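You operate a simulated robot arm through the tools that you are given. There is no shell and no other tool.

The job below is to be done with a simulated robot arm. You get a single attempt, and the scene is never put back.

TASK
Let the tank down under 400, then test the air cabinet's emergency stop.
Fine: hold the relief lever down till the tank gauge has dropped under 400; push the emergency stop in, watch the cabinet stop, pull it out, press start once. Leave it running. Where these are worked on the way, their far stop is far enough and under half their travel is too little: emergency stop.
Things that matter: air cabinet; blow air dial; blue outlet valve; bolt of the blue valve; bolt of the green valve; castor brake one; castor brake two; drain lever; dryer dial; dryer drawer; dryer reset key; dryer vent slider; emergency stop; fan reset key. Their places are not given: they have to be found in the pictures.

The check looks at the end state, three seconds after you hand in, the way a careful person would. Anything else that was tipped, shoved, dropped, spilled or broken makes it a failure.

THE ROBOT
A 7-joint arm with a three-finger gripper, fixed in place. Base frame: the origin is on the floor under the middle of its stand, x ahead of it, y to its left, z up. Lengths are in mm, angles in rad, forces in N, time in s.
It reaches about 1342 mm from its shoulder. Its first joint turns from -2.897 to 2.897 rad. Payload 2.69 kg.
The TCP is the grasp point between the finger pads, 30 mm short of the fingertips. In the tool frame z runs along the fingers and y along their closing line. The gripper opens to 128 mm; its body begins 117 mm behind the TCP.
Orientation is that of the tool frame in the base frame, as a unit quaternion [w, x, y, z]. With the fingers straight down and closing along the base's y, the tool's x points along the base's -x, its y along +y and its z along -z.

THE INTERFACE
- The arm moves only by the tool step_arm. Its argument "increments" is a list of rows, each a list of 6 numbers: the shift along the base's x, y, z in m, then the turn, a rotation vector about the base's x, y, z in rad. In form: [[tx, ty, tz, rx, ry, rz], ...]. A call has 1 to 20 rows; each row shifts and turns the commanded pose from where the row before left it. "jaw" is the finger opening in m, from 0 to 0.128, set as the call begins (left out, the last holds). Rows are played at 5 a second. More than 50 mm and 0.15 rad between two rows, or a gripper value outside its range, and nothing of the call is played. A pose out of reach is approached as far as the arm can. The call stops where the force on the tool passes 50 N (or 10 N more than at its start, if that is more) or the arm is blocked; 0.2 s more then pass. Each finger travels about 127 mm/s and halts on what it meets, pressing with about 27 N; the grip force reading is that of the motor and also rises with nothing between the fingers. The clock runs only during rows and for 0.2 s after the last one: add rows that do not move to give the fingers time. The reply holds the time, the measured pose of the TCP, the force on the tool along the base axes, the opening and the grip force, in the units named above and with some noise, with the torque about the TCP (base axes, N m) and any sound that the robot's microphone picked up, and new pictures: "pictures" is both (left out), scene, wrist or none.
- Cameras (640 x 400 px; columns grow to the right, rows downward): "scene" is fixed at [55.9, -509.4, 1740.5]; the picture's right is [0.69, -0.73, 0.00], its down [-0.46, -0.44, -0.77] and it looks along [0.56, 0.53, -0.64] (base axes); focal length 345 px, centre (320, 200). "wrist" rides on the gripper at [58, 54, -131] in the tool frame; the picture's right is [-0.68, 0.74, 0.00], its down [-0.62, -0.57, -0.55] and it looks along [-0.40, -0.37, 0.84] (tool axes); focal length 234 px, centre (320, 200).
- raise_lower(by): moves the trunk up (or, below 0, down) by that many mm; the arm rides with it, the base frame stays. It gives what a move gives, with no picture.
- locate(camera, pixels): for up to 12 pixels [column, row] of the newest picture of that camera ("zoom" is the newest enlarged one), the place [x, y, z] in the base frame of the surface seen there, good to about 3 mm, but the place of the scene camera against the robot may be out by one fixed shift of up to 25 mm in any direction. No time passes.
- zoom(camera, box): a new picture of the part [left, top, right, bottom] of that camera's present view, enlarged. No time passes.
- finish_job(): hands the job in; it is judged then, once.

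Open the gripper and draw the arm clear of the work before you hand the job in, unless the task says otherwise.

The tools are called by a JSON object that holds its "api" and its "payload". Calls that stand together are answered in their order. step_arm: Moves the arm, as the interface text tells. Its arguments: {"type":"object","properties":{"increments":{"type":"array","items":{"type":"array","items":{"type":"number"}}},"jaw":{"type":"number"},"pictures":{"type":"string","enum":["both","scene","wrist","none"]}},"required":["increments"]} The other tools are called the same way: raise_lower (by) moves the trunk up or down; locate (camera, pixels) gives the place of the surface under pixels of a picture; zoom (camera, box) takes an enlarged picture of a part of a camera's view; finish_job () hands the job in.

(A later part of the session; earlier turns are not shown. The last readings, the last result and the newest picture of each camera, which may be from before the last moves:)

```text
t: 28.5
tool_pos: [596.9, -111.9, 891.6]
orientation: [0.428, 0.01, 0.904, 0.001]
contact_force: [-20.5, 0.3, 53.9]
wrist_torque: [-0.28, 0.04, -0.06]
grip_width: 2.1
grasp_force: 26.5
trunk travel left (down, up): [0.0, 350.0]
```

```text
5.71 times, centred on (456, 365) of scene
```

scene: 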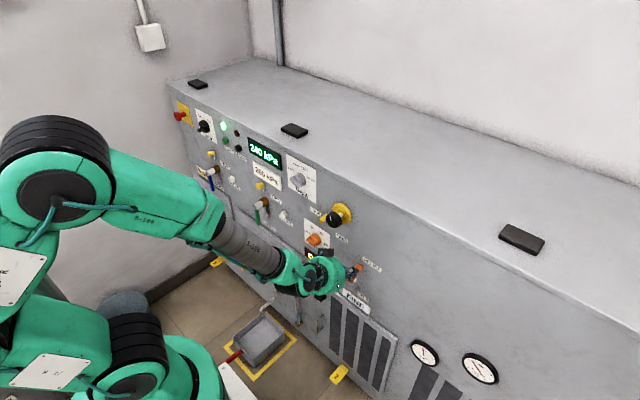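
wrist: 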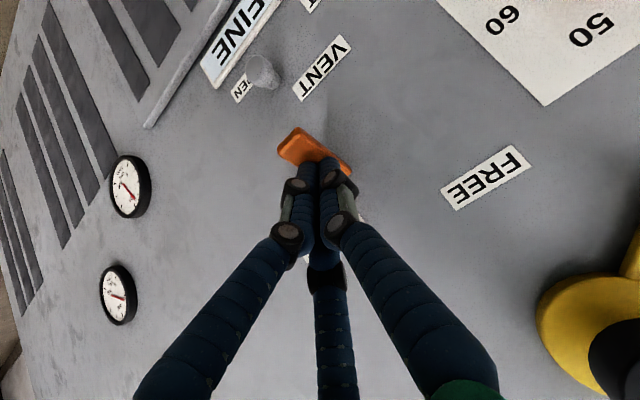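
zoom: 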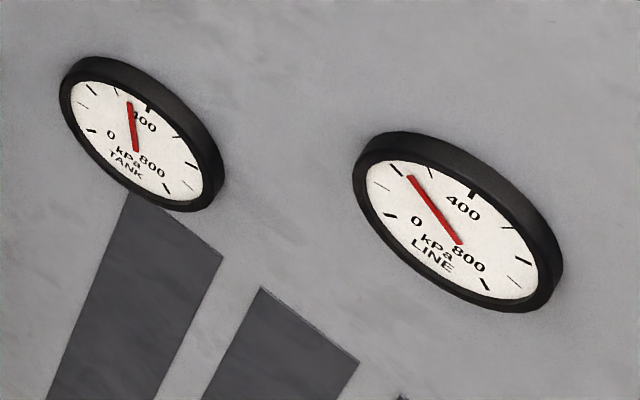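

Both views show the tank needle between the 300 and 400 ticks, about 345. I release the lever by lifting straight up 60 mm and watch the gauge.

{"api": "step_arm", "payload": {"increments": [[0, 0, 0.01, 0, 0, 0], [0, 0, 0.01, 0, 0, 0], [0, 0, 0.015, 0, 0, 0], [0, 0, 0.015, 0, 0, 0], [0, 0, 0.015, 0, 0, 0], [0, 0, 0, 0, 0, 0]]}}

{"api": "zoom", "payload": {"camera": "scene", "box": [400, 330, 512, 400]}}

{"api": "zoom", "payload": {"camera": "wrist", "box": [240, 60, 400, 160]}}

```text
t: 29.9
tool_pos: [596.4, -113.5, 954.8]
orientation: [0.427, 0.011, 0.904, 0.002]
contact_force: [-0.7, -0.3, -1.1]
wrist_torque: [0.03, -0.01, -0.02]
grip_width: 2.1
grasp_force: 26.6
trunk travel left (down, up): [0.0, 350.0]
```

scene: 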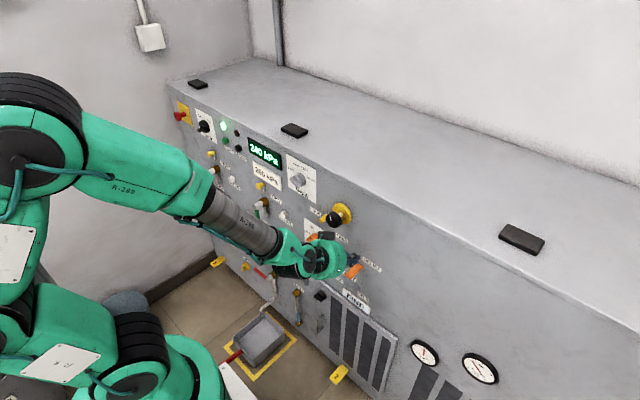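
wrist: 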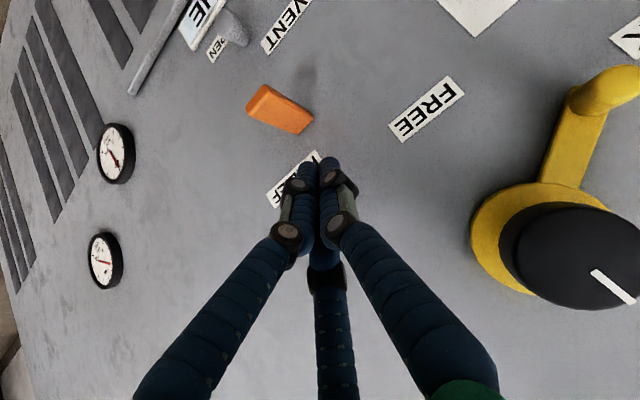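

```text
5.71 times, centred on (456, 365) of scene
```

zoom: 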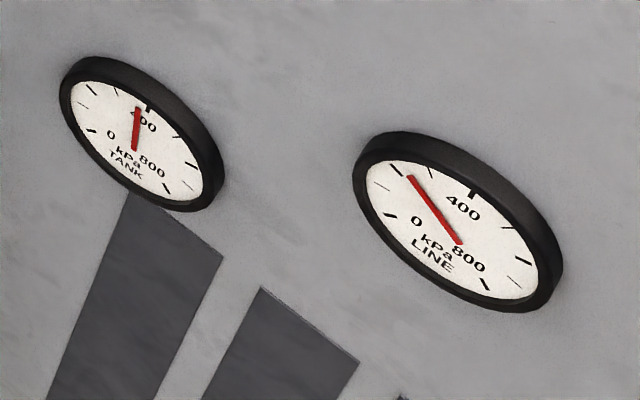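

```text
4.00 times, centred on (320, 110) of wrist
```

zoom: 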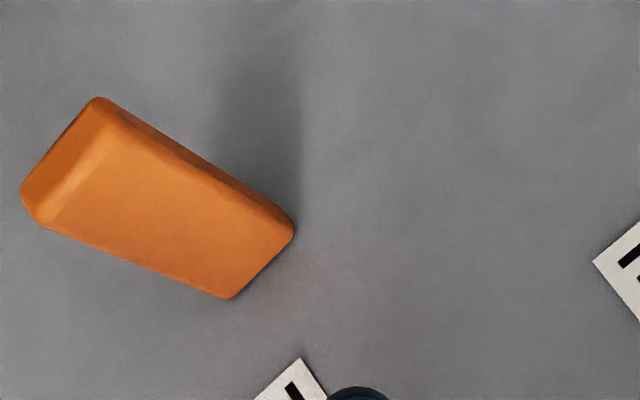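

The lever sprang back up to level, and the tank needle is about 375 and rising as the compressor refills; the drop under 400 is done. I draw back from the panel before travelling left to the emergency stop.

{"api": "step_arm", "payload": {"increments": [[-0.03, 0, 0.005, 0, 0, 0], [-0.03, 0, 0.01, 0, 0, 0], [-0.03, 0, 0.015, 0, 0, 0], [-0.02, 0.03, 0.015, 0, 0, 0], [0, 0.04, 0.015, 0, 0, 0], [0, 0.04, 0.01, 0, 0, 0], [0, 0.04, 0.01, 0, 0, 0], [0, 0.04, 0.01, 0, 0, 0], [0, 0.04, 0.01, 0, 0, 0], [0, 0, 0, 0, 0, 0]]}}

```text
t: 32.1
tool_pos: [487.3, 119.0, 1054.8]
orientation: [0.427, 0.01, 0.904, 0.001]
contact_force: [-0.5, -0.1, -0.2]
wrist_torque: [0.0, -0.01, 0.03]
grip_width: 2.3
grasp_force: 27.3
trunk travel left (down, up): [0.0, 350.0]
```

scene: 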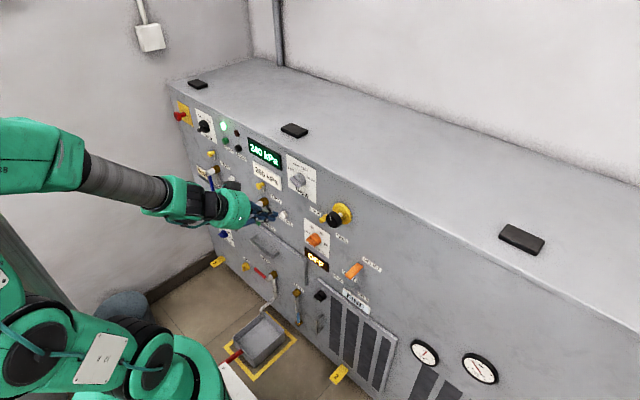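
wrist: 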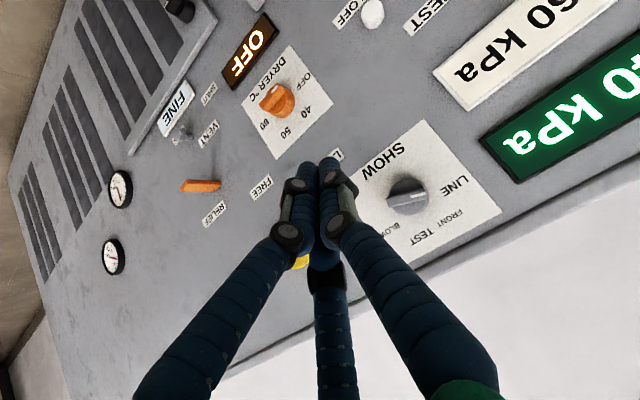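

Clear of the panel at x=487. I travel left to y≈760 while levelling the tool toward +x.

{"api": "step_arm", "payload": {"increments": [[0, 0.04, 0.002, 0, 0, 0], [0, 0.04, 0.002, 0, 0, 0], [0, 0.04, 0.002, 0, 0, 0], [0, 0.04, 0.002, 0, 0, 0], [0, 0.04, 0.002, 0, 0, 0], [0, 0.04, 0.002, 0, 0, 0], [0, 0.04, 0.002, 0, -0.0688, 0], [0, 0.04, 0.002, 0, -0.0688, 0], [0, 0.04, 0.002, 0, -0.0688, 0], [0, 0.04, 0.002, 0, -0.0688, 0], [0, 0.04, 0.002, 0, -0.0688, 0], [0, 0.04, 0.002, 0, -0.0688, 0], [0, 0.04, 0.002, 0, -0.0688, 0], [0, 0.04, 0.002, 0, -0.0688, 0], [0, 0.04, 0.0, 0, -0.0688, 0], [0, 0.04, 0.0, 0, -0.0688, 0], [0, 0, 0, 0, 0, 0]]}}

```text
t: 35.7
tool_pos: [487.8, 757.9, 1082.4]
orientation: [0.707, 0.009, 0.707, 0.004]
contact_force: [-0.1, 0.5, -0.7]
wrist_torque: [0.0, -0.04, 0.01]
grip_width: 2.2
grasp_force: 27.2
trunk travel left (down, up): [0.0, 350.0]
```

scene: 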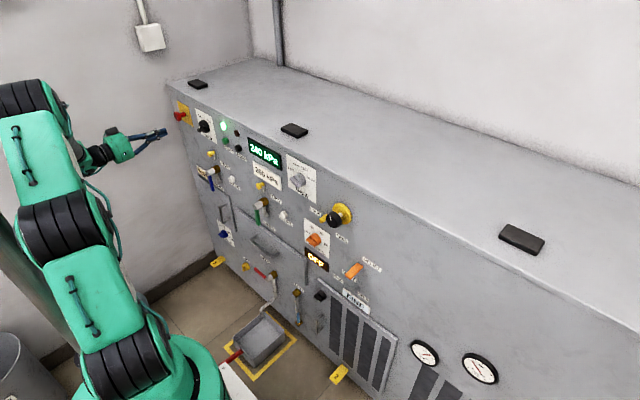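
wrist: 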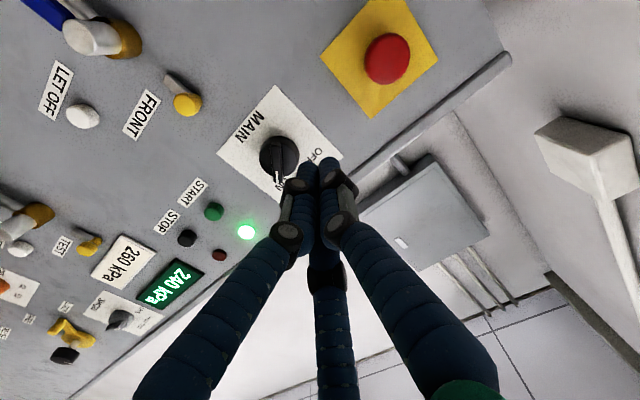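

The wrist view shows the emergency stop at (387,58), the green START at (213,212) and the green lamp at (246,232). I locate them.

{"api": "locate", "payload": {"camera": "wrist", "pixels": [[387, 58], [367, 58], [408, 58], [387, 35], [387, 80], [345, 55], [430, 70], [213, 211], [187, 238], [246, 232], [278, 155], [290, 110]]}}

{"api": "zoom", "payload": {"camera": "wrist", "box": [310, 0, 470, 100]}}

{"api": "zoom", "payload": {"camera": "wrist", "box": [140, 160, 300, 260]}}

```text
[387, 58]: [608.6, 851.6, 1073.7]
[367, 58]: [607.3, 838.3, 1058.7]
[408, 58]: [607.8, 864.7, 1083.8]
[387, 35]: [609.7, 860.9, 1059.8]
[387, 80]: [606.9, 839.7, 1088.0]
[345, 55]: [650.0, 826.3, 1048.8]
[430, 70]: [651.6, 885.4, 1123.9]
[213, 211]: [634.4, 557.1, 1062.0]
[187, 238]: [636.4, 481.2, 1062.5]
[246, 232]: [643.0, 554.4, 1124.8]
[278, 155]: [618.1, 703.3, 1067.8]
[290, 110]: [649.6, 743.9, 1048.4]
```

```text
4.00 times, centred on (390, 50) of wrist
```

zoom: 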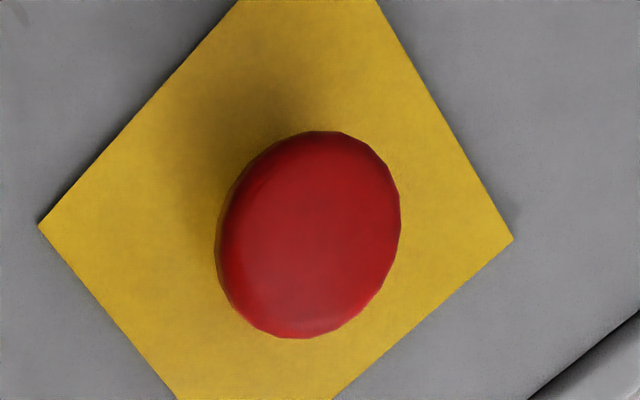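

```text
4.00 times, centred on (220, 210) of wrist
```

zoom: 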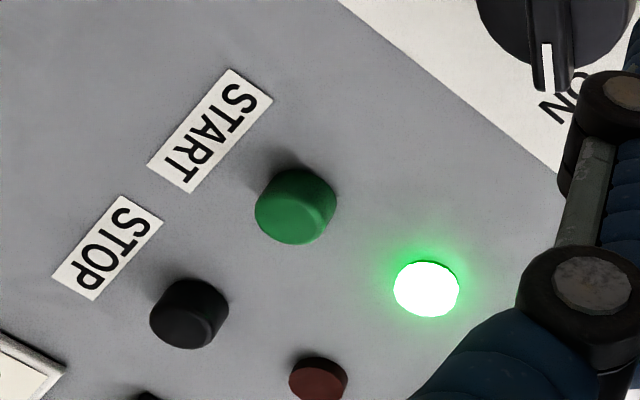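

The stop's head is centred at (607, 851, 1073) with about 20 mm radius; START's face is at (634, 557, 1062). I line up with the stop, closed fingertips about 20 mm off its face.

{"api": "step_arm", "payload": {"increments": [[0, 0.031, -0.003, 0, 0, 0], [0, 0.031, -0.003, 0, 0, 0], [0, 0.031, -0.003, 0, 0, 0], [0.03, 0, 0, 0, 0, 0], [0.03, 0, 0, 0, 0, 0], [0, 0, 0, 0, 0, 0]]}}

```text
t: 37.1
tool_pos: [548.0, 852.1, 1072.9]
orientation: [0.707, 0.01, 0.707, 0.004]
contact_force: [-0.1, 0.0, -0.4]
wrist_torque: [0.02, -0.02, 0.03]
grip_width: 2.0
grasp_force: 27.5
trunk travel left (down, up): [0.0, 350.0]
```

scene: 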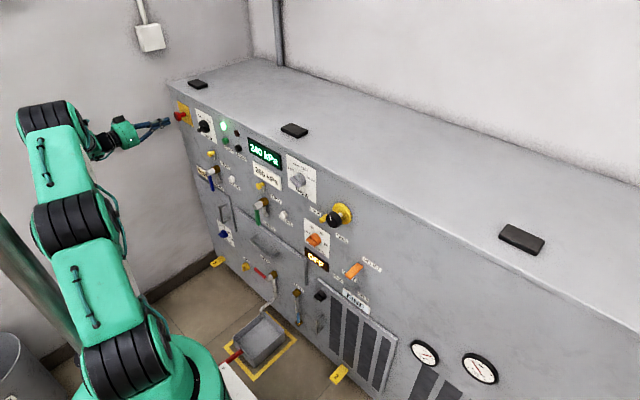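
wrist: 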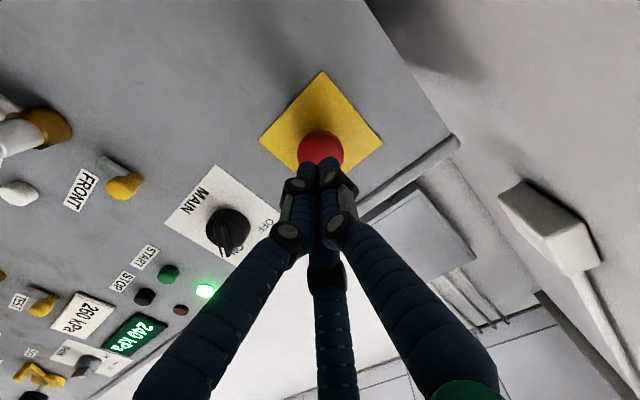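

The fingertips point right at the red head at (320,150). I advance 18 mm, then continue in 3 mm rows until contact.

{"api": "step_arm", "payload": {"increments": [[0.009, 0, 0, 0, 0, 0], [0.009, 0, 0, 0, 0, 0], [0.003, 0, 0, 0, 0, 0], [0.003, 0, 0, 0, 0, 0], [0.003, 0, 0, 0, 0, 0], [0.003, 0, 0, 0, 0, 0], [0.003, 0, 0, 0, 0, 0]]}}

{"api": "zoom", "payload": {"camera": "wrist", "box": [240, 80, 400, 180]}}

```text
t: 38.7
tool_pos: [580.9, 851.0, 1073.1]
orientation: [0.707, 0.01, 0.707, 0.004]
contact_force: [-0.1, -0.1, 0.0]
wrist_torque: [-0.01, -0.04, 0.0]
grip_width: 1.8
grasp_force: 27.1
trunk travel left (down, up): [0.0, 350.0]
```

scene: 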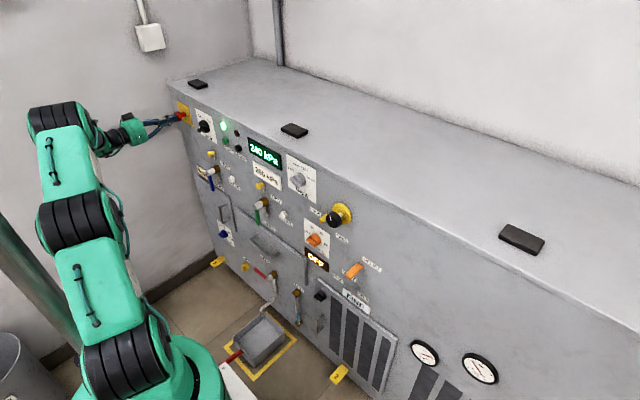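
wrist: 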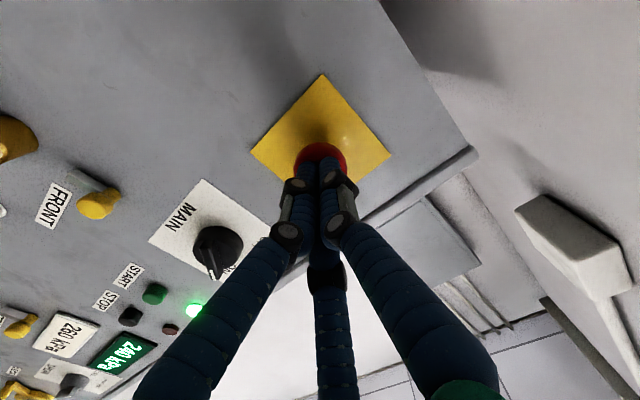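

```text
4.00 times, centred on (320, 130) of wrist
```

zoom: 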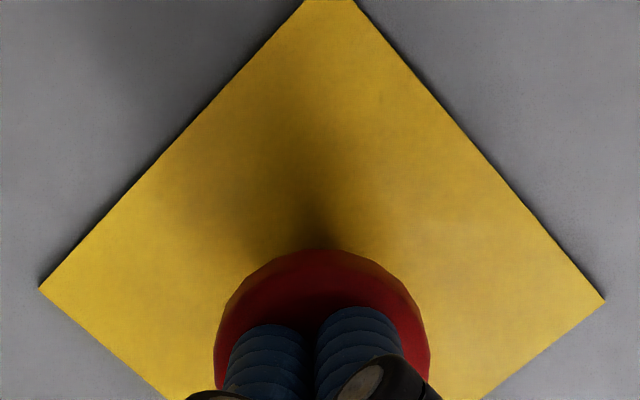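

Almost touching, force still zero. I press on in 2 mm rows.

{"api": "step_arm", "payload": {"increments": [[0.002, 0, 0, 0, 0, 0], [0.002, 0, 0, 0, 0, 0], [0.002, 0, 0, 0, 0, 0], [0.002, 0, 0, 0, 0, 0], [0.002, 0, 0, 0, 0, 0]]}}

{"api": "zoom", "payload": {"camera": "scene", "box": [160, 80, 288, 160]}}

```text
t: 39.9
tool_pos: [590.6, 850.6, 1073.7]
orientation: [0.707, 0.011, 0.707, 0.004]
contact_force: [-0.9, -0.1, 0.1]
wrist_torque: [-0.02, -0.01, 0.05]
grip_width: 2.1
grasp_force: 27.0
trunk travel left (down, up): [0.0, 350.0]
```

scene: 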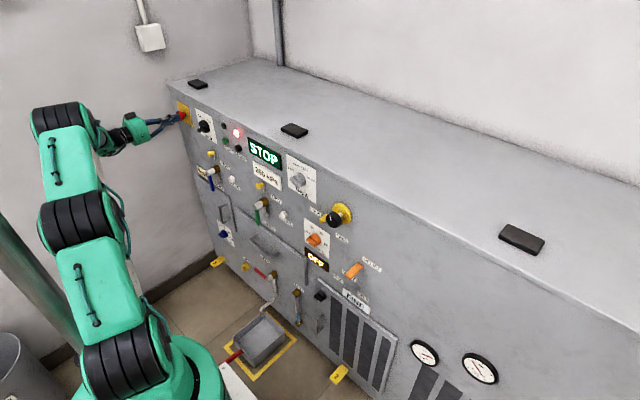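
wrist: 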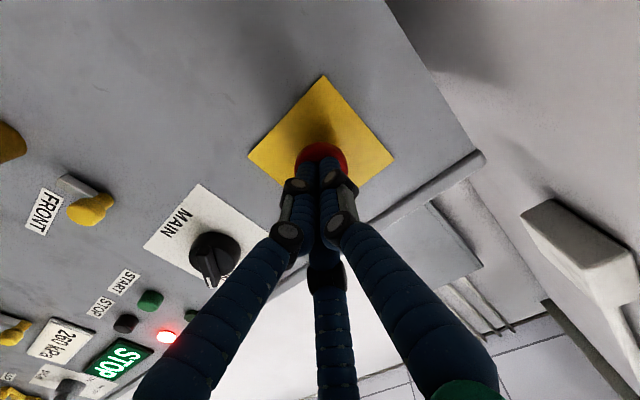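

```text
5.00 times, centred on (224, 120) of scene
```

zoom: 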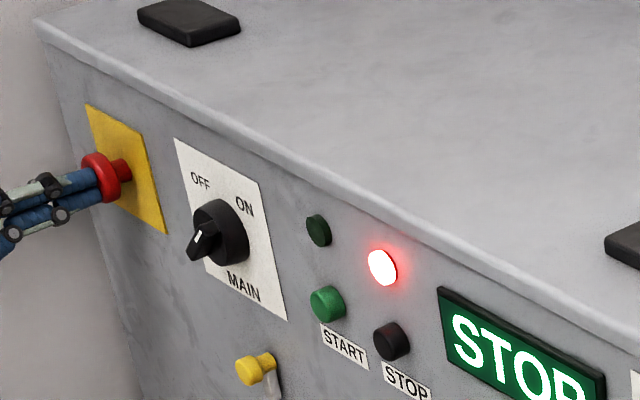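

The display now reads STOP and the red lamp is lit at (237,132), so the cabinet has stopped. I keep pressing in small rows to reach the button's far stop.

{"api": "step_arm", "payload": {"increments": [[0.002, 0, 0, 0, 0, 0], [0.002, 0, 0, 0, 0, 0], [0.002, 0, 0, 0, 0, 0], [0.002, 0, 0, 0, 0, 0], [0.002, 0, 0, 0, 0, 0]]}}

{"api": "zoom", "payload": {"camera": "scene", "box": [160, 80, 288, 160]}}

```text
t: 41.1
tool_pos: [595.7, 851.3, 1072.9]
orientation: [0.707, 0.008, 0.707, 0.006]
contact_force: [-27.7, -3.1, 1.7]
wrist_torque: [-0.02, -0.07, -0.14]
grip_width: 6.0
grasp_force: 32.0
trunk travel left (down, up): [0.0, 350.0]
stopped in row 5: the force on the tool passed its limit at 52 N (the readings are from after the stop); the commanded pose is now the measured one
```

scene: 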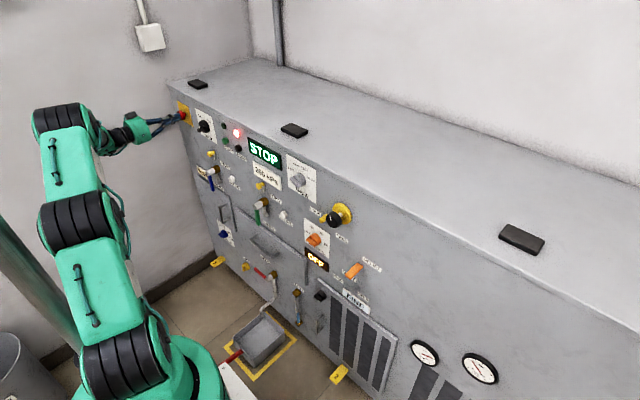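
wrist: 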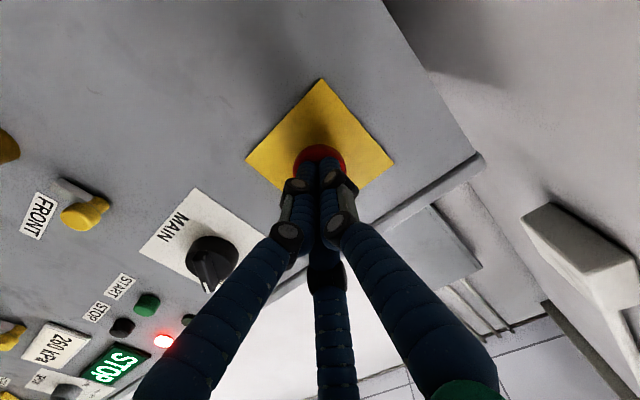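

```text
5.00 times, centred on (224, 120) of scene
```

zoom: 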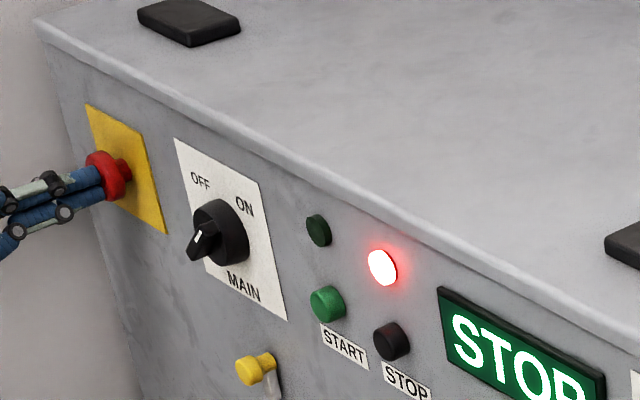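

The push met its far stop (52 N) and the head stays in, with STOP still displayed. I back off 60 mm and open the fingers to 80 mm to look at the head.

{"api": "step_arm", "payload": {"increments": [[-0.01, 0, 0, 0, 0, 0], [-0.02, 0, 0, 0, 0, 0], [-0.02, 0, 0, 0, 0, 0], [-0.015, 0, 0, 0, 0, 0]]}}

{"api": "step_arm", "payload": {"increments": [[0, 0, 0, 0, 0, 0], [0, 0, 0, 0, 0, 0], [0, 0, 0, 0, 0, 0], [0, 0, 0, 0, 0, 0]], "jaw": 0.085}}

{"api": "zoom", "payload": {"camera": "wrist", "box": [240, 80, 400, 180]}}

{"api": "zoom", "payload": {"camera": "scene", "box": [150, 90, 214, 130]}}

```text
t: 42.1
tool_pos: [534.3, 850.8, 1072.1]
orientation: [0.706, 0.009, 0.708, 0.005]
contact_force: [0.2, -0.6, -0.3]
wrist_torque: [0.02, -0.01, -0.01]
grip_width: 2.0
grasp_force: 31.6
trunk travel left (down, up): [0.0, 350.0]
```

scene: 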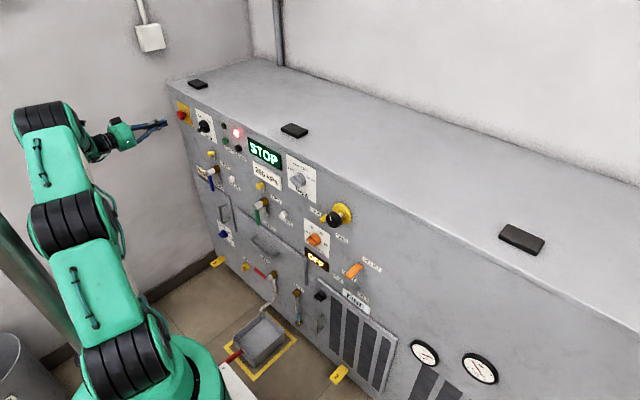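
wrist: 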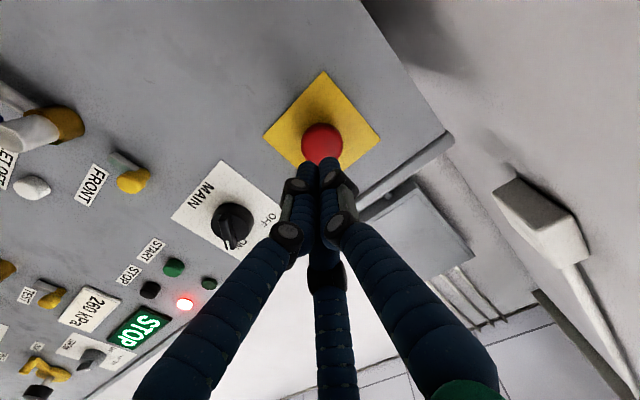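

```text
t: 43.1
tool_pos: [534.8, 851.7, 1071.6]
orientation: [0.706, 0.009, 0.708, 0.005]
contact_force: [-1.1, 0.5, 0.8]
wrist_torque: [-0.01, 0.0, 0.01]
grip_width: 85.1
grasp_force: 0.1
trunk travel left (down, up): [0.0, 350.0]
```

scene: 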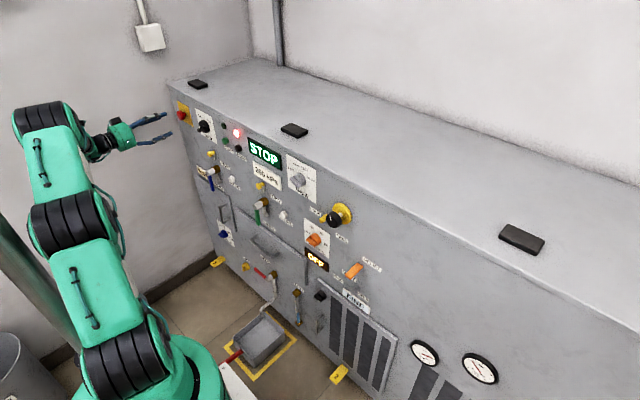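
wrist: 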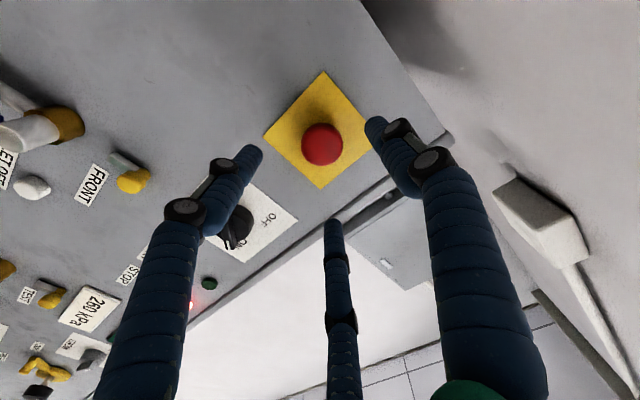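

```text
4.00 times, centred on (320, 130) of wrist
```

zoom: 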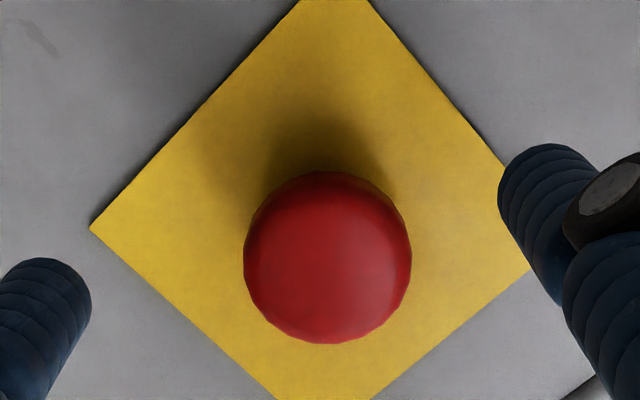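

```text
10.00 times, centred on (182, 110) of scene
```

zoom: 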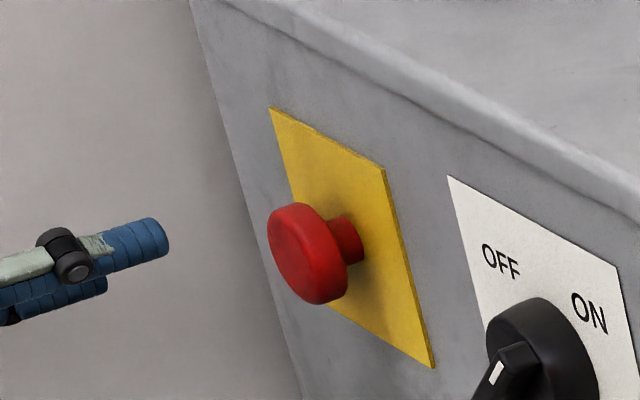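

The head stays pushed in, with a gap still behind it. I locate the head's face and rim to place the grip.

{"api": "locate", "payload": {"camera": "wrist", "pixels": [[322, 145], [303, 145], [341, 145], [322, 126], [322, 163], [335, 110], [320, 180]]}}

{"api": "locate", "payload": {"camera": "scene", "pixels": [[181, 115], [184, 111], [180, 118], [186, 114], [188, 112]]}}

```text
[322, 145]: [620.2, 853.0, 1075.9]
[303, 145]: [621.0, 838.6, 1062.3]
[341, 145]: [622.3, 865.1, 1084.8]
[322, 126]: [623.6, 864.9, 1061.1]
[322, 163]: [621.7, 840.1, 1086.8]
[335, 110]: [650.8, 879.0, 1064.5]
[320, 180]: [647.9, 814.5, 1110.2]
```

```text
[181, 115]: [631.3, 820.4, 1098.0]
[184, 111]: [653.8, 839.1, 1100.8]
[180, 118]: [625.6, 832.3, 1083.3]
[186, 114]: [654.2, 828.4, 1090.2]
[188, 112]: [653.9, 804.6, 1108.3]
```

The head's face is at x≈621, centre (852,1074). I advance to TCP x≈610 so the open fingertips straddle the head and stop about 8 mm short of the plate.

{"api": "step_arm", "payload": {"increments": [[0.02, 0, 0.0005, 0, 0, 0], [0.02, 0.0005, 0.0005, 0, 0, 0], [0.02, 0, 0.0005, 0, 0, 0], [0.01, 0, 0.0005, 0, 0, 0], [0.005, 0, 0, 0, 0, 0], [0, 0, 0, 0, 0, 0]]}}

{"api": "zoom", "payload": {"camera": "wrist", "box": [200, 80, 440, 230]}}

{"api": "zoom", "payload": {"camera": "scene", "box": [150, 90, 214, 130]}}

```text
t: 44.5
tool_pos: [610.0, 851.6, 1072.4]
orientation: [0.706, 0.008, 0.708, 0.005]
contact_force: [-0.3, -0.2, 0.2]
wrist_torque: [0.01, 0.0, 0.0]
grip_width: 84.9
grasp_force: 0.0
trunk travel left (down, up): [0.0, 350.0]
```

scene: 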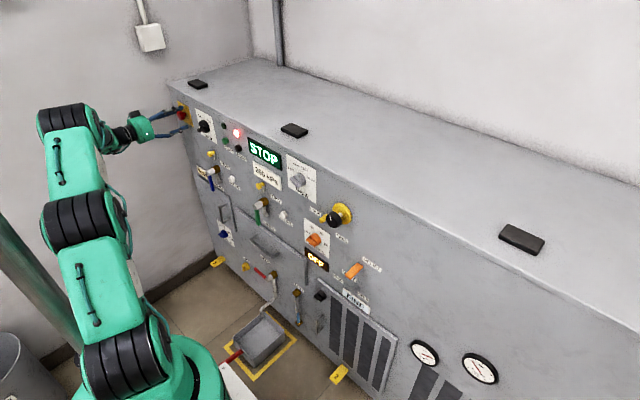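
wrist: 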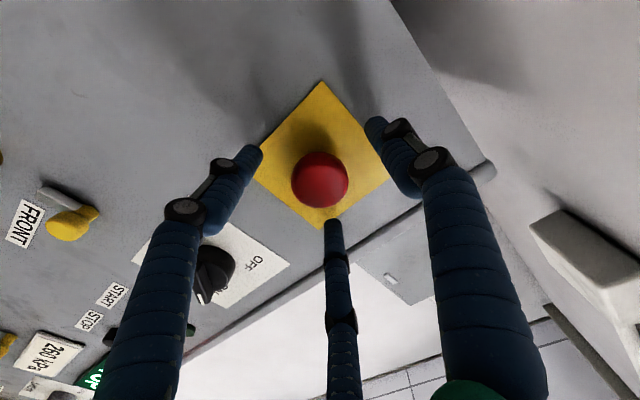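

```text
2.67 times, centred on (320, 155) of wrist
```

zoom: 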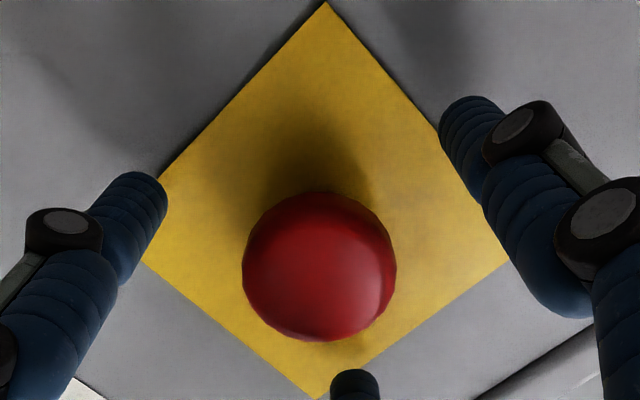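

```text
10.00 times, centred on (182, 110) of scene
```

zoom: 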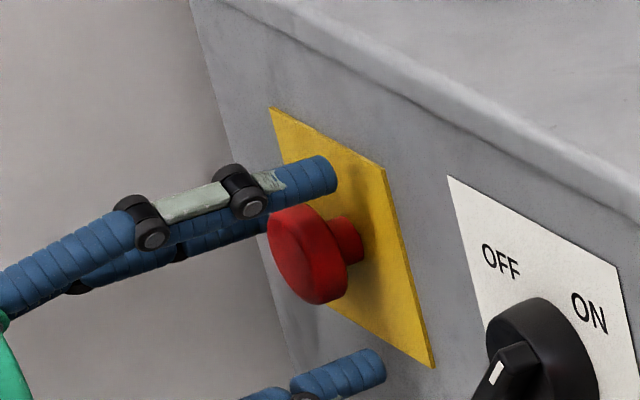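

The three fingertips surround the head at (320,180). I close on it.

{"api": "step_arm", "payload": {"increments": [[0, 0, 0, 0, 0, 0], [0, 0, 0, 0, 0, 0], [0, 0, 0, 0, 0, 0], [0, 0, 0, 0, 0, 0], [0, 0, 0, 0, 0, 0]], "jaw": 0}}

{"api": "zoom", "payload": {"camera": "wrist", "box": [200, 80, 440, 230]}}

{"api": "zoom", "payload": {"camera": "scene", "box": [150, 90, 214, 130]}}

```text
t: 45.8
tool_pos: [609.4, 850.6, 1075.2]
orientation: [0.707, 0.01, 0.708, 0.003]
contact_force: [0.8, -14.0, 8.6]
wrist_torque: [-0.14, -0.2, -0.32]
grip_width: 40.6
grasp_force: 27.1
trunk travel left (down, up): [0.0, 350.0]
```

scene: 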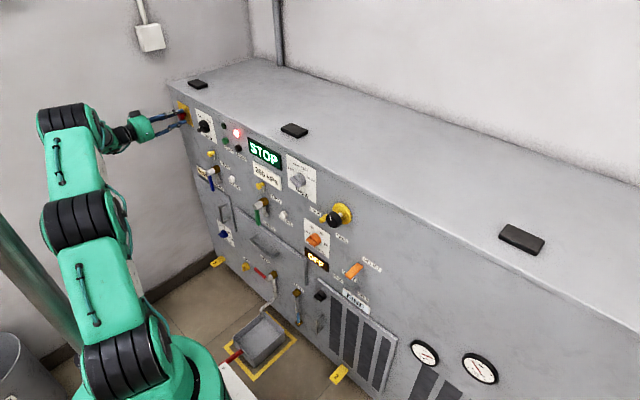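
wrist: 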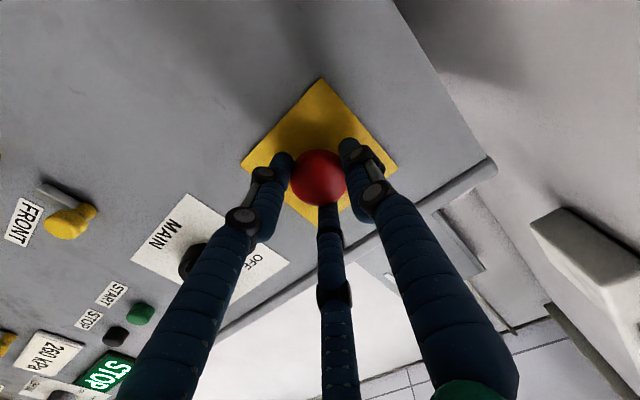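

```text
2.67 times, centred on (320, 155) of wrist
```

zoom: 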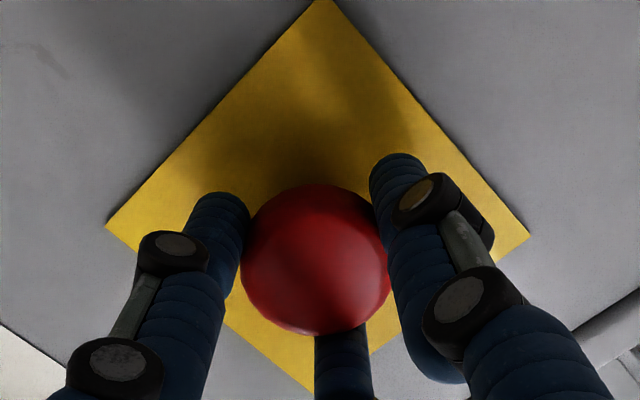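

```text
10.00 times, centred on (182, 110) of scene
```

zoom: 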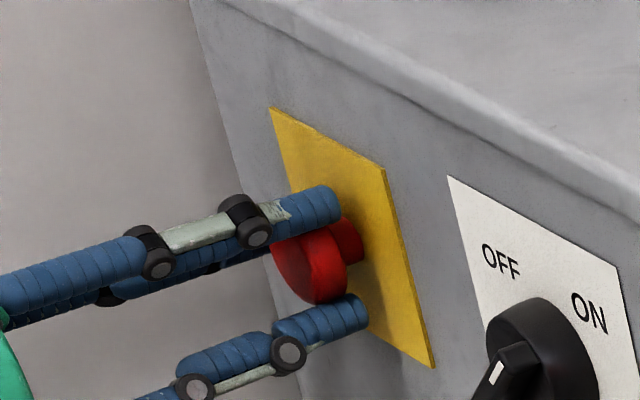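

Gripped on the head at 40.6 mm. I pull straight out in 2 mm rows, easing the side load by a millimetre.

{"api": "step_arm", "payload": {"increments": [[0, -0.001, 0.001, 0, 0, 0], [-0.002, 0, 0, 0, 0, 0], [-0.002, 0, 0, 0, 0, 0], [-0.002, 0, 0, 0, 0, 0], [-0.002, 0, 0, 0, 0, 0], [-0.002, 0, 0, 0, 0, 0], [-0.002, 0, 0, 0, 0, 0], [-0.002, 0, 0, 0, 0, 0]]}}

{"api": "zoom", "payload": {"camera": "scene", "box": [150, 90, 214, 130]}}

{"api": "zoom", "payload": {"camera": "wrist", "box": [200, 80, 440, 230]}}

```text
t: 47.5
tool_pos: [594.6, 850.1, 1075.0]
orientation: [0.706, 0.009, 0.708, 0.005]
contact_force: [2.5, -3.0, 4.7]
wrist_torque: [-0.03, -0.11, -0.02]
grip_width: 39.8
grasp_force: 45.6
trunk travel left (down, up): [0.0, 350.0]
```

scene: 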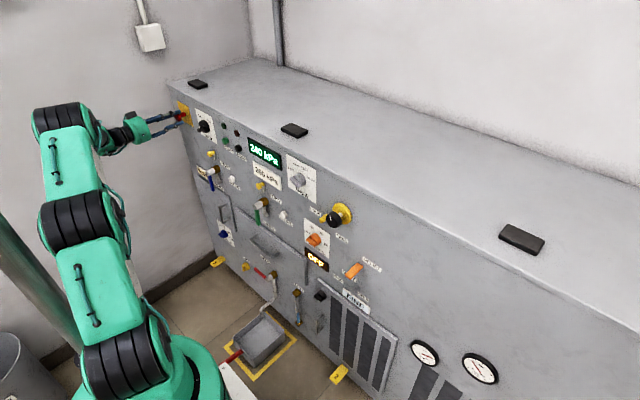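
wrist: 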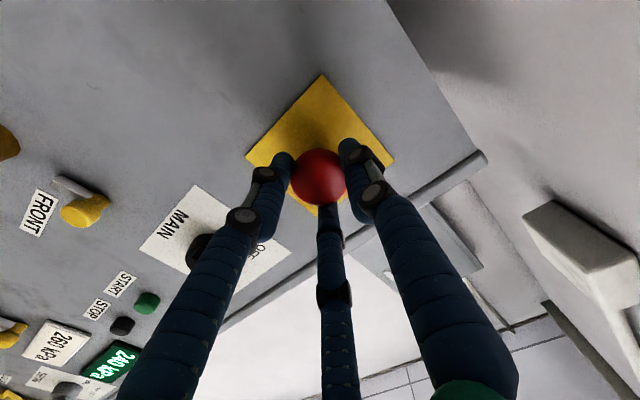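

```text
10.00 times, centred on (182, 110) of scene
```

zoom: 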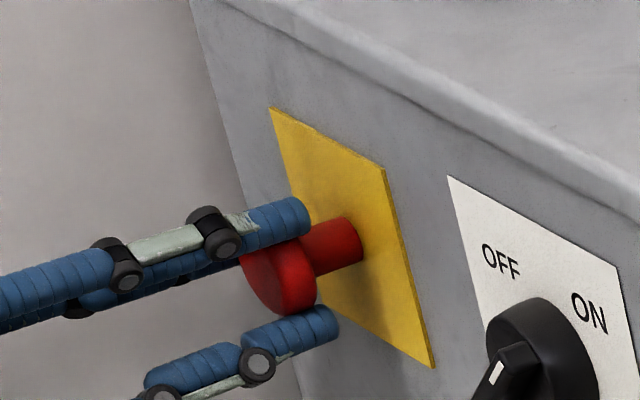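

```text
2.67 times, centred on (320, 155) of wrist
```

zoom: 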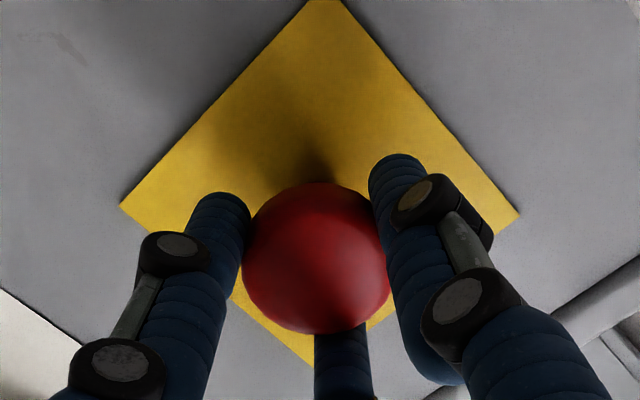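

The head came out with the grip and the display switched from STOP to 240 kPa with both lamps dark. I pull 3 mm more to be sure it sits at its out stop.

{"api": "step_arm", "payload": {"increments": [[-0.0015, 0, 0, 0, 0, 0], [-0.0015, 0, 0, 0, 0, 0]], "pictures": "wrist"}}

```text
t: 48.1
tool_pos: [594.2, 850.8, 1075.7]
orientation: [0.706, 0.009, 0.708, 0.005]
contact_force: [23.3, 3.3, 5.8]
wrist_torque: [-0.06, -0.22, 0.23]
grip_width: 40.0
grasp_force: 45.2
trunk travel left (down, up): [0.0, 350.0]
```

wrist: 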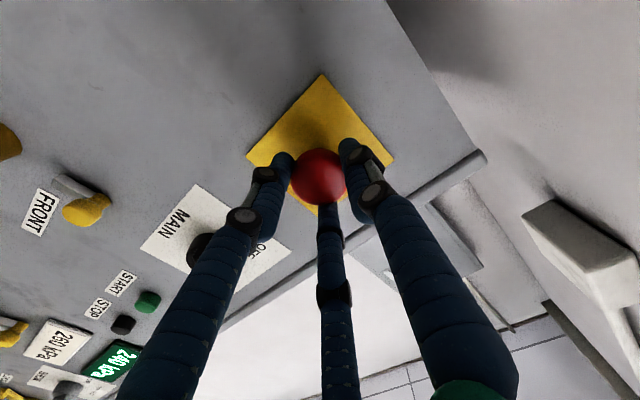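

It is at its out stop (23 N pull, no further motion). I open the fingers, then draw back 90 mm.

{"api": "step_arm", "payload": {"increments": [[0.002, 0, 0, 0, 0, 0], [0, 0, 0, 0, 0, 0], [0, 0, 0, 0, 0, 0], [0, 0, 0, 0, 0, 0]], "jaw": 0.09, "pictures": "wrist"}}

{"api": "step_arm", "payload": {"increments": [[-0.02, 0, 0, 0, 0, 0], [-0.03, 0, 0, 0, 0, 0], [-0.03, 0, 0, 0, 0, 0], [-0.02, 0, 0, 0, 0, 0], [0, 0, 0, 0, 0, 0]]}}

{"api": "zoom", "payload": {"camera": "scene", "box": [160, 80, 288, 160]}}

```text
t: 49.1
tool_pos: [593.8, 850.4, 1075.5]
orientation: [0.706, 0.009, 0.708, 0.004]
contact_force: [0.0, 0.7, -1.1]
wrist_torque: [0.03, 0.04, 0.02]
grip_width: 90.3
grasp_force: 0.0
trunk travel left (down, up): [0.0, 350.0]
```

wrist: 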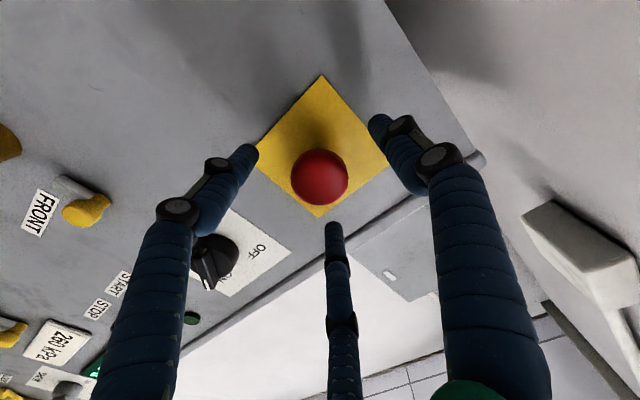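

```text
t: 50.4
tool_pos: [493.6, 850.8, 1077.1]
orientation: [0.706, 0.01, 0.708, 0.004]
contact_force: [-0.2, 0.7, -1.0]
wrist_torque: [0.03, -0.01, 0.03]
grip_width: 90.2
grasp_force: 0.1
trunk travel left (down, up): [0.0, 350.0]
```

scene: 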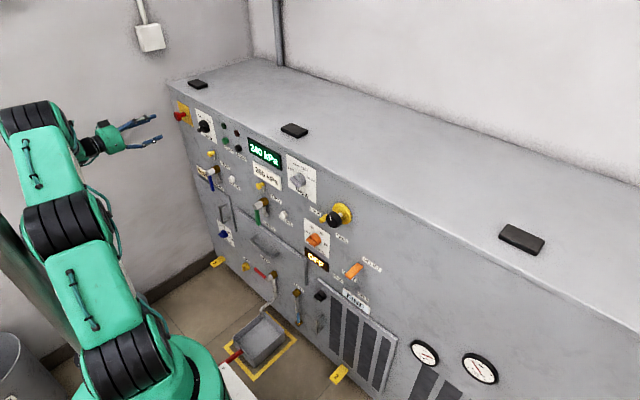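
wrist: 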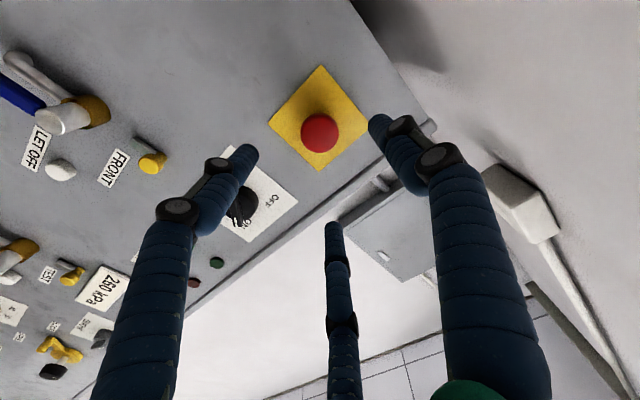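

```text
5.00 times, centred on (224, 120) of scene
```

zoom: 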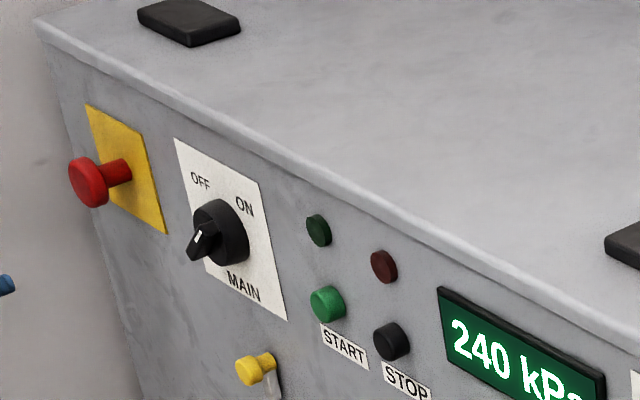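

The stop is out and both lamps are dark, so START is needed. I close the fingers, move over to y≈556, and check the tank gauge.

{"api": "step_arm", "payload": {"increments": [[0, -0.042, -0.002, 0, 0, 0], [0, -0.042, -0.002, 0, 0, 0], [0, -0.042, -0.002, 0, 0, 0], [0, -0.042, -0.002, 0, 0, 0], [0, -0.042, -0.002, 0, 0, 0], [0, -0.042, -0.002, 0, 0, 0], [0, -0.042, -0.002, 0, 0, 0], [0, 0, 0, 0, 0, 0]], "jaw": 0}}

{"api": "zoom", "payload": {"camera": "scene", "box": [400, 330, 512, 400]}}

{"api": "zoom", "payload": {"camera": "wrist", "box": [240, 80, 400, 180]}}

```text
t: 52.1
tool_pos: [494.4, 556.1, 1060.0]
orientation: [0.706, 0.01, 0.708, 0.005]
contact_force: [-0.1, 0.3, 0.2]
wrist_torque: [0.02, 0.02, 0.03]
grip_width: 2.2
grasp_force: 27.3
trunk travel left (down, up): [0.0, 350.0]
```

scene: 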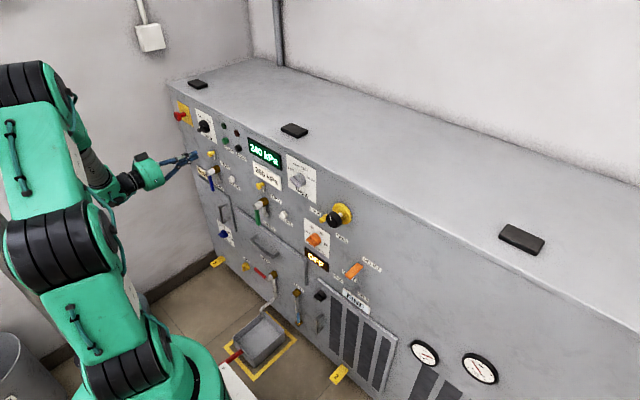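
wrist: 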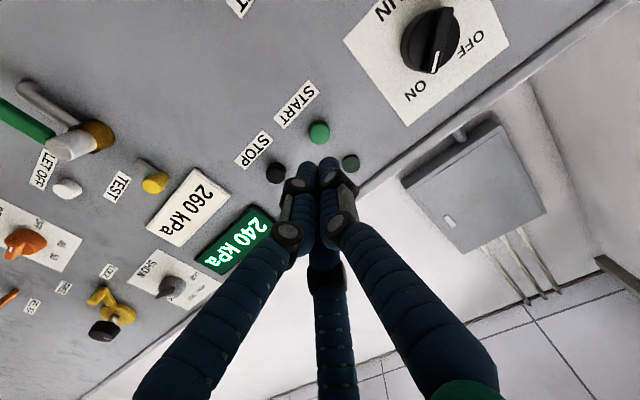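

```text
5.71 times, centred on (456, 365) of scene
```

zoom: 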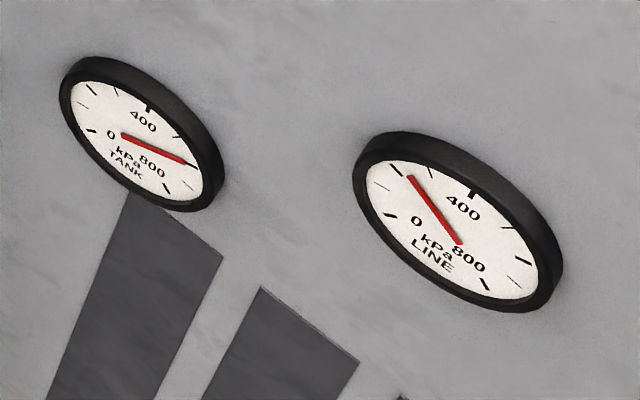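

```text
4.00 times, centred on (320, 130) of wrist
```

zoom: 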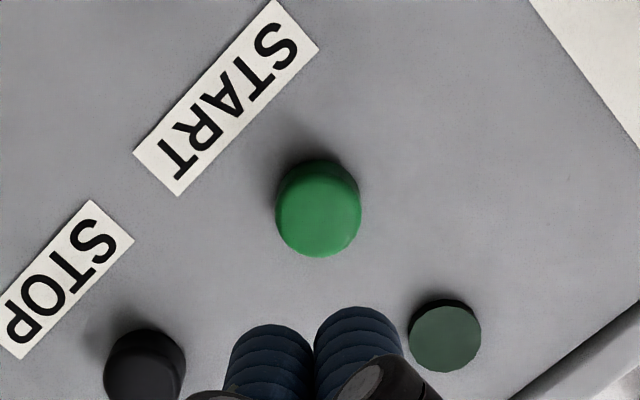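

The tank has refilled to 600 by itself as the compressor ran on, which is expected; the let-down itself was done. Now I locate the START button at (319,131) precisely.

{"api": "locate", "payload": {"camera": "wrist", "pixels": [[320, 133], [310, 131], [329, 131], [320, 123], [320, 143], [350, 162], [276, 172]]}}

```text
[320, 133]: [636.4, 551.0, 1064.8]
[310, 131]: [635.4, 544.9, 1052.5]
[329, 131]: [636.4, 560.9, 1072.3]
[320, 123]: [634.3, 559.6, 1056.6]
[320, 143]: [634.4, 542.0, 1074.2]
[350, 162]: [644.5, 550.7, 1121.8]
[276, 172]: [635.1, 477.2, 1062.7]
```

START's centre is (635, 552, 1064) with about 13 mm radius. I line up and advance to TCP x≈592, with the tips about 13 mm short of it.

{"api": "step_arm", "payload": {"increments": [[0.0, -0.004, 0.004, 0, 0, 0], [0.03, 0, 0, 0, 0, 0], [0.03, 0, 0, 0, 0, 0], [0.025, 0, 0, 0, 0, 0], [0.012, 0, 0, 0, 0, 0], [0, 0, 0, 0, 0, 0]]}}

{"api": "zoom", "payload": {"camera": "wrist", "box": [240, 80, 400, 180]}}

{"api": "zoom", "payload": {"camera": "scene", "box": [180, 100, 260, 150]}}

```text
t: 53.5
tool_pos: [590.9, 553.5, 1062.8]
orientation: [0.706, 0.008, 0.708, 0.004]
contact_force: [-0.5, 0.2, -0.5]
wrist_torque: [0.01, 0.02, -0.01]
grip_width: 2.3
grasp_force: 27.4
trunk travel left (down, up): [0.0, 350.0]
```

scene: 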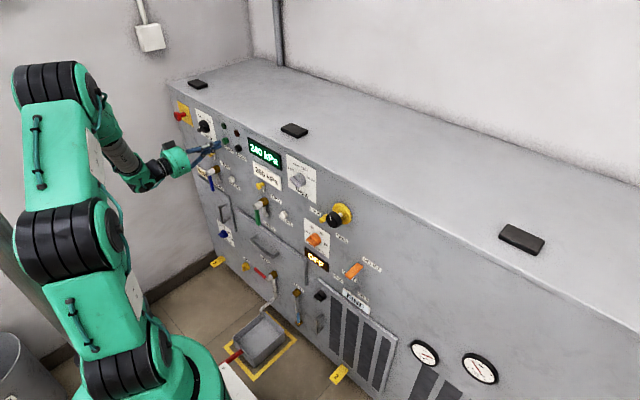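
wrist: 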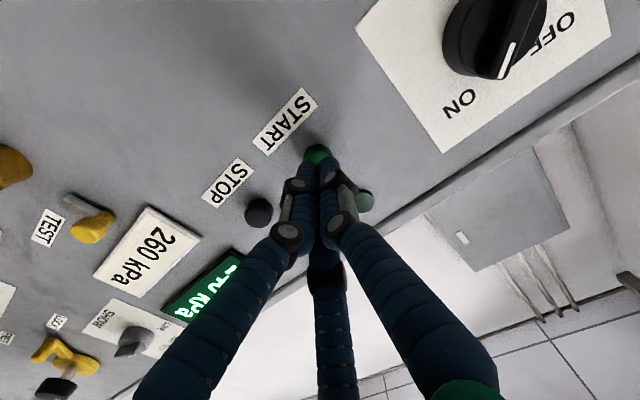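

```text
4.00 times, centred on (320, 130) of wrist
```

zoom: 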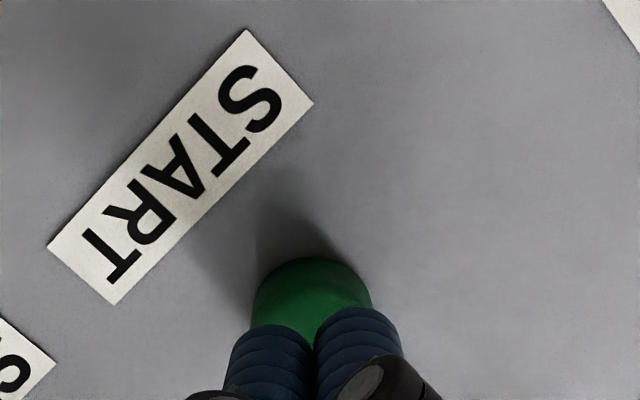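

```text
8.00 times, centred on (220, 125) of scene
```

zoom: 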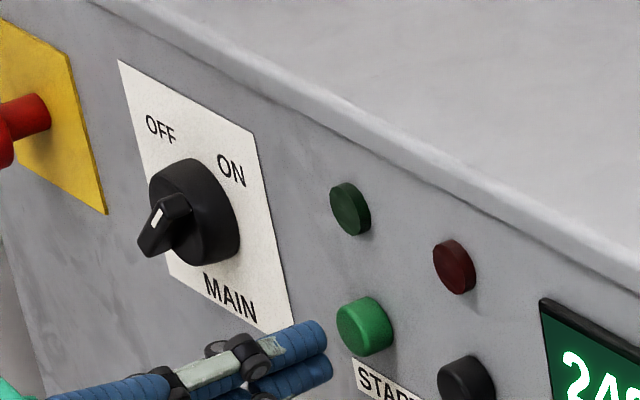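

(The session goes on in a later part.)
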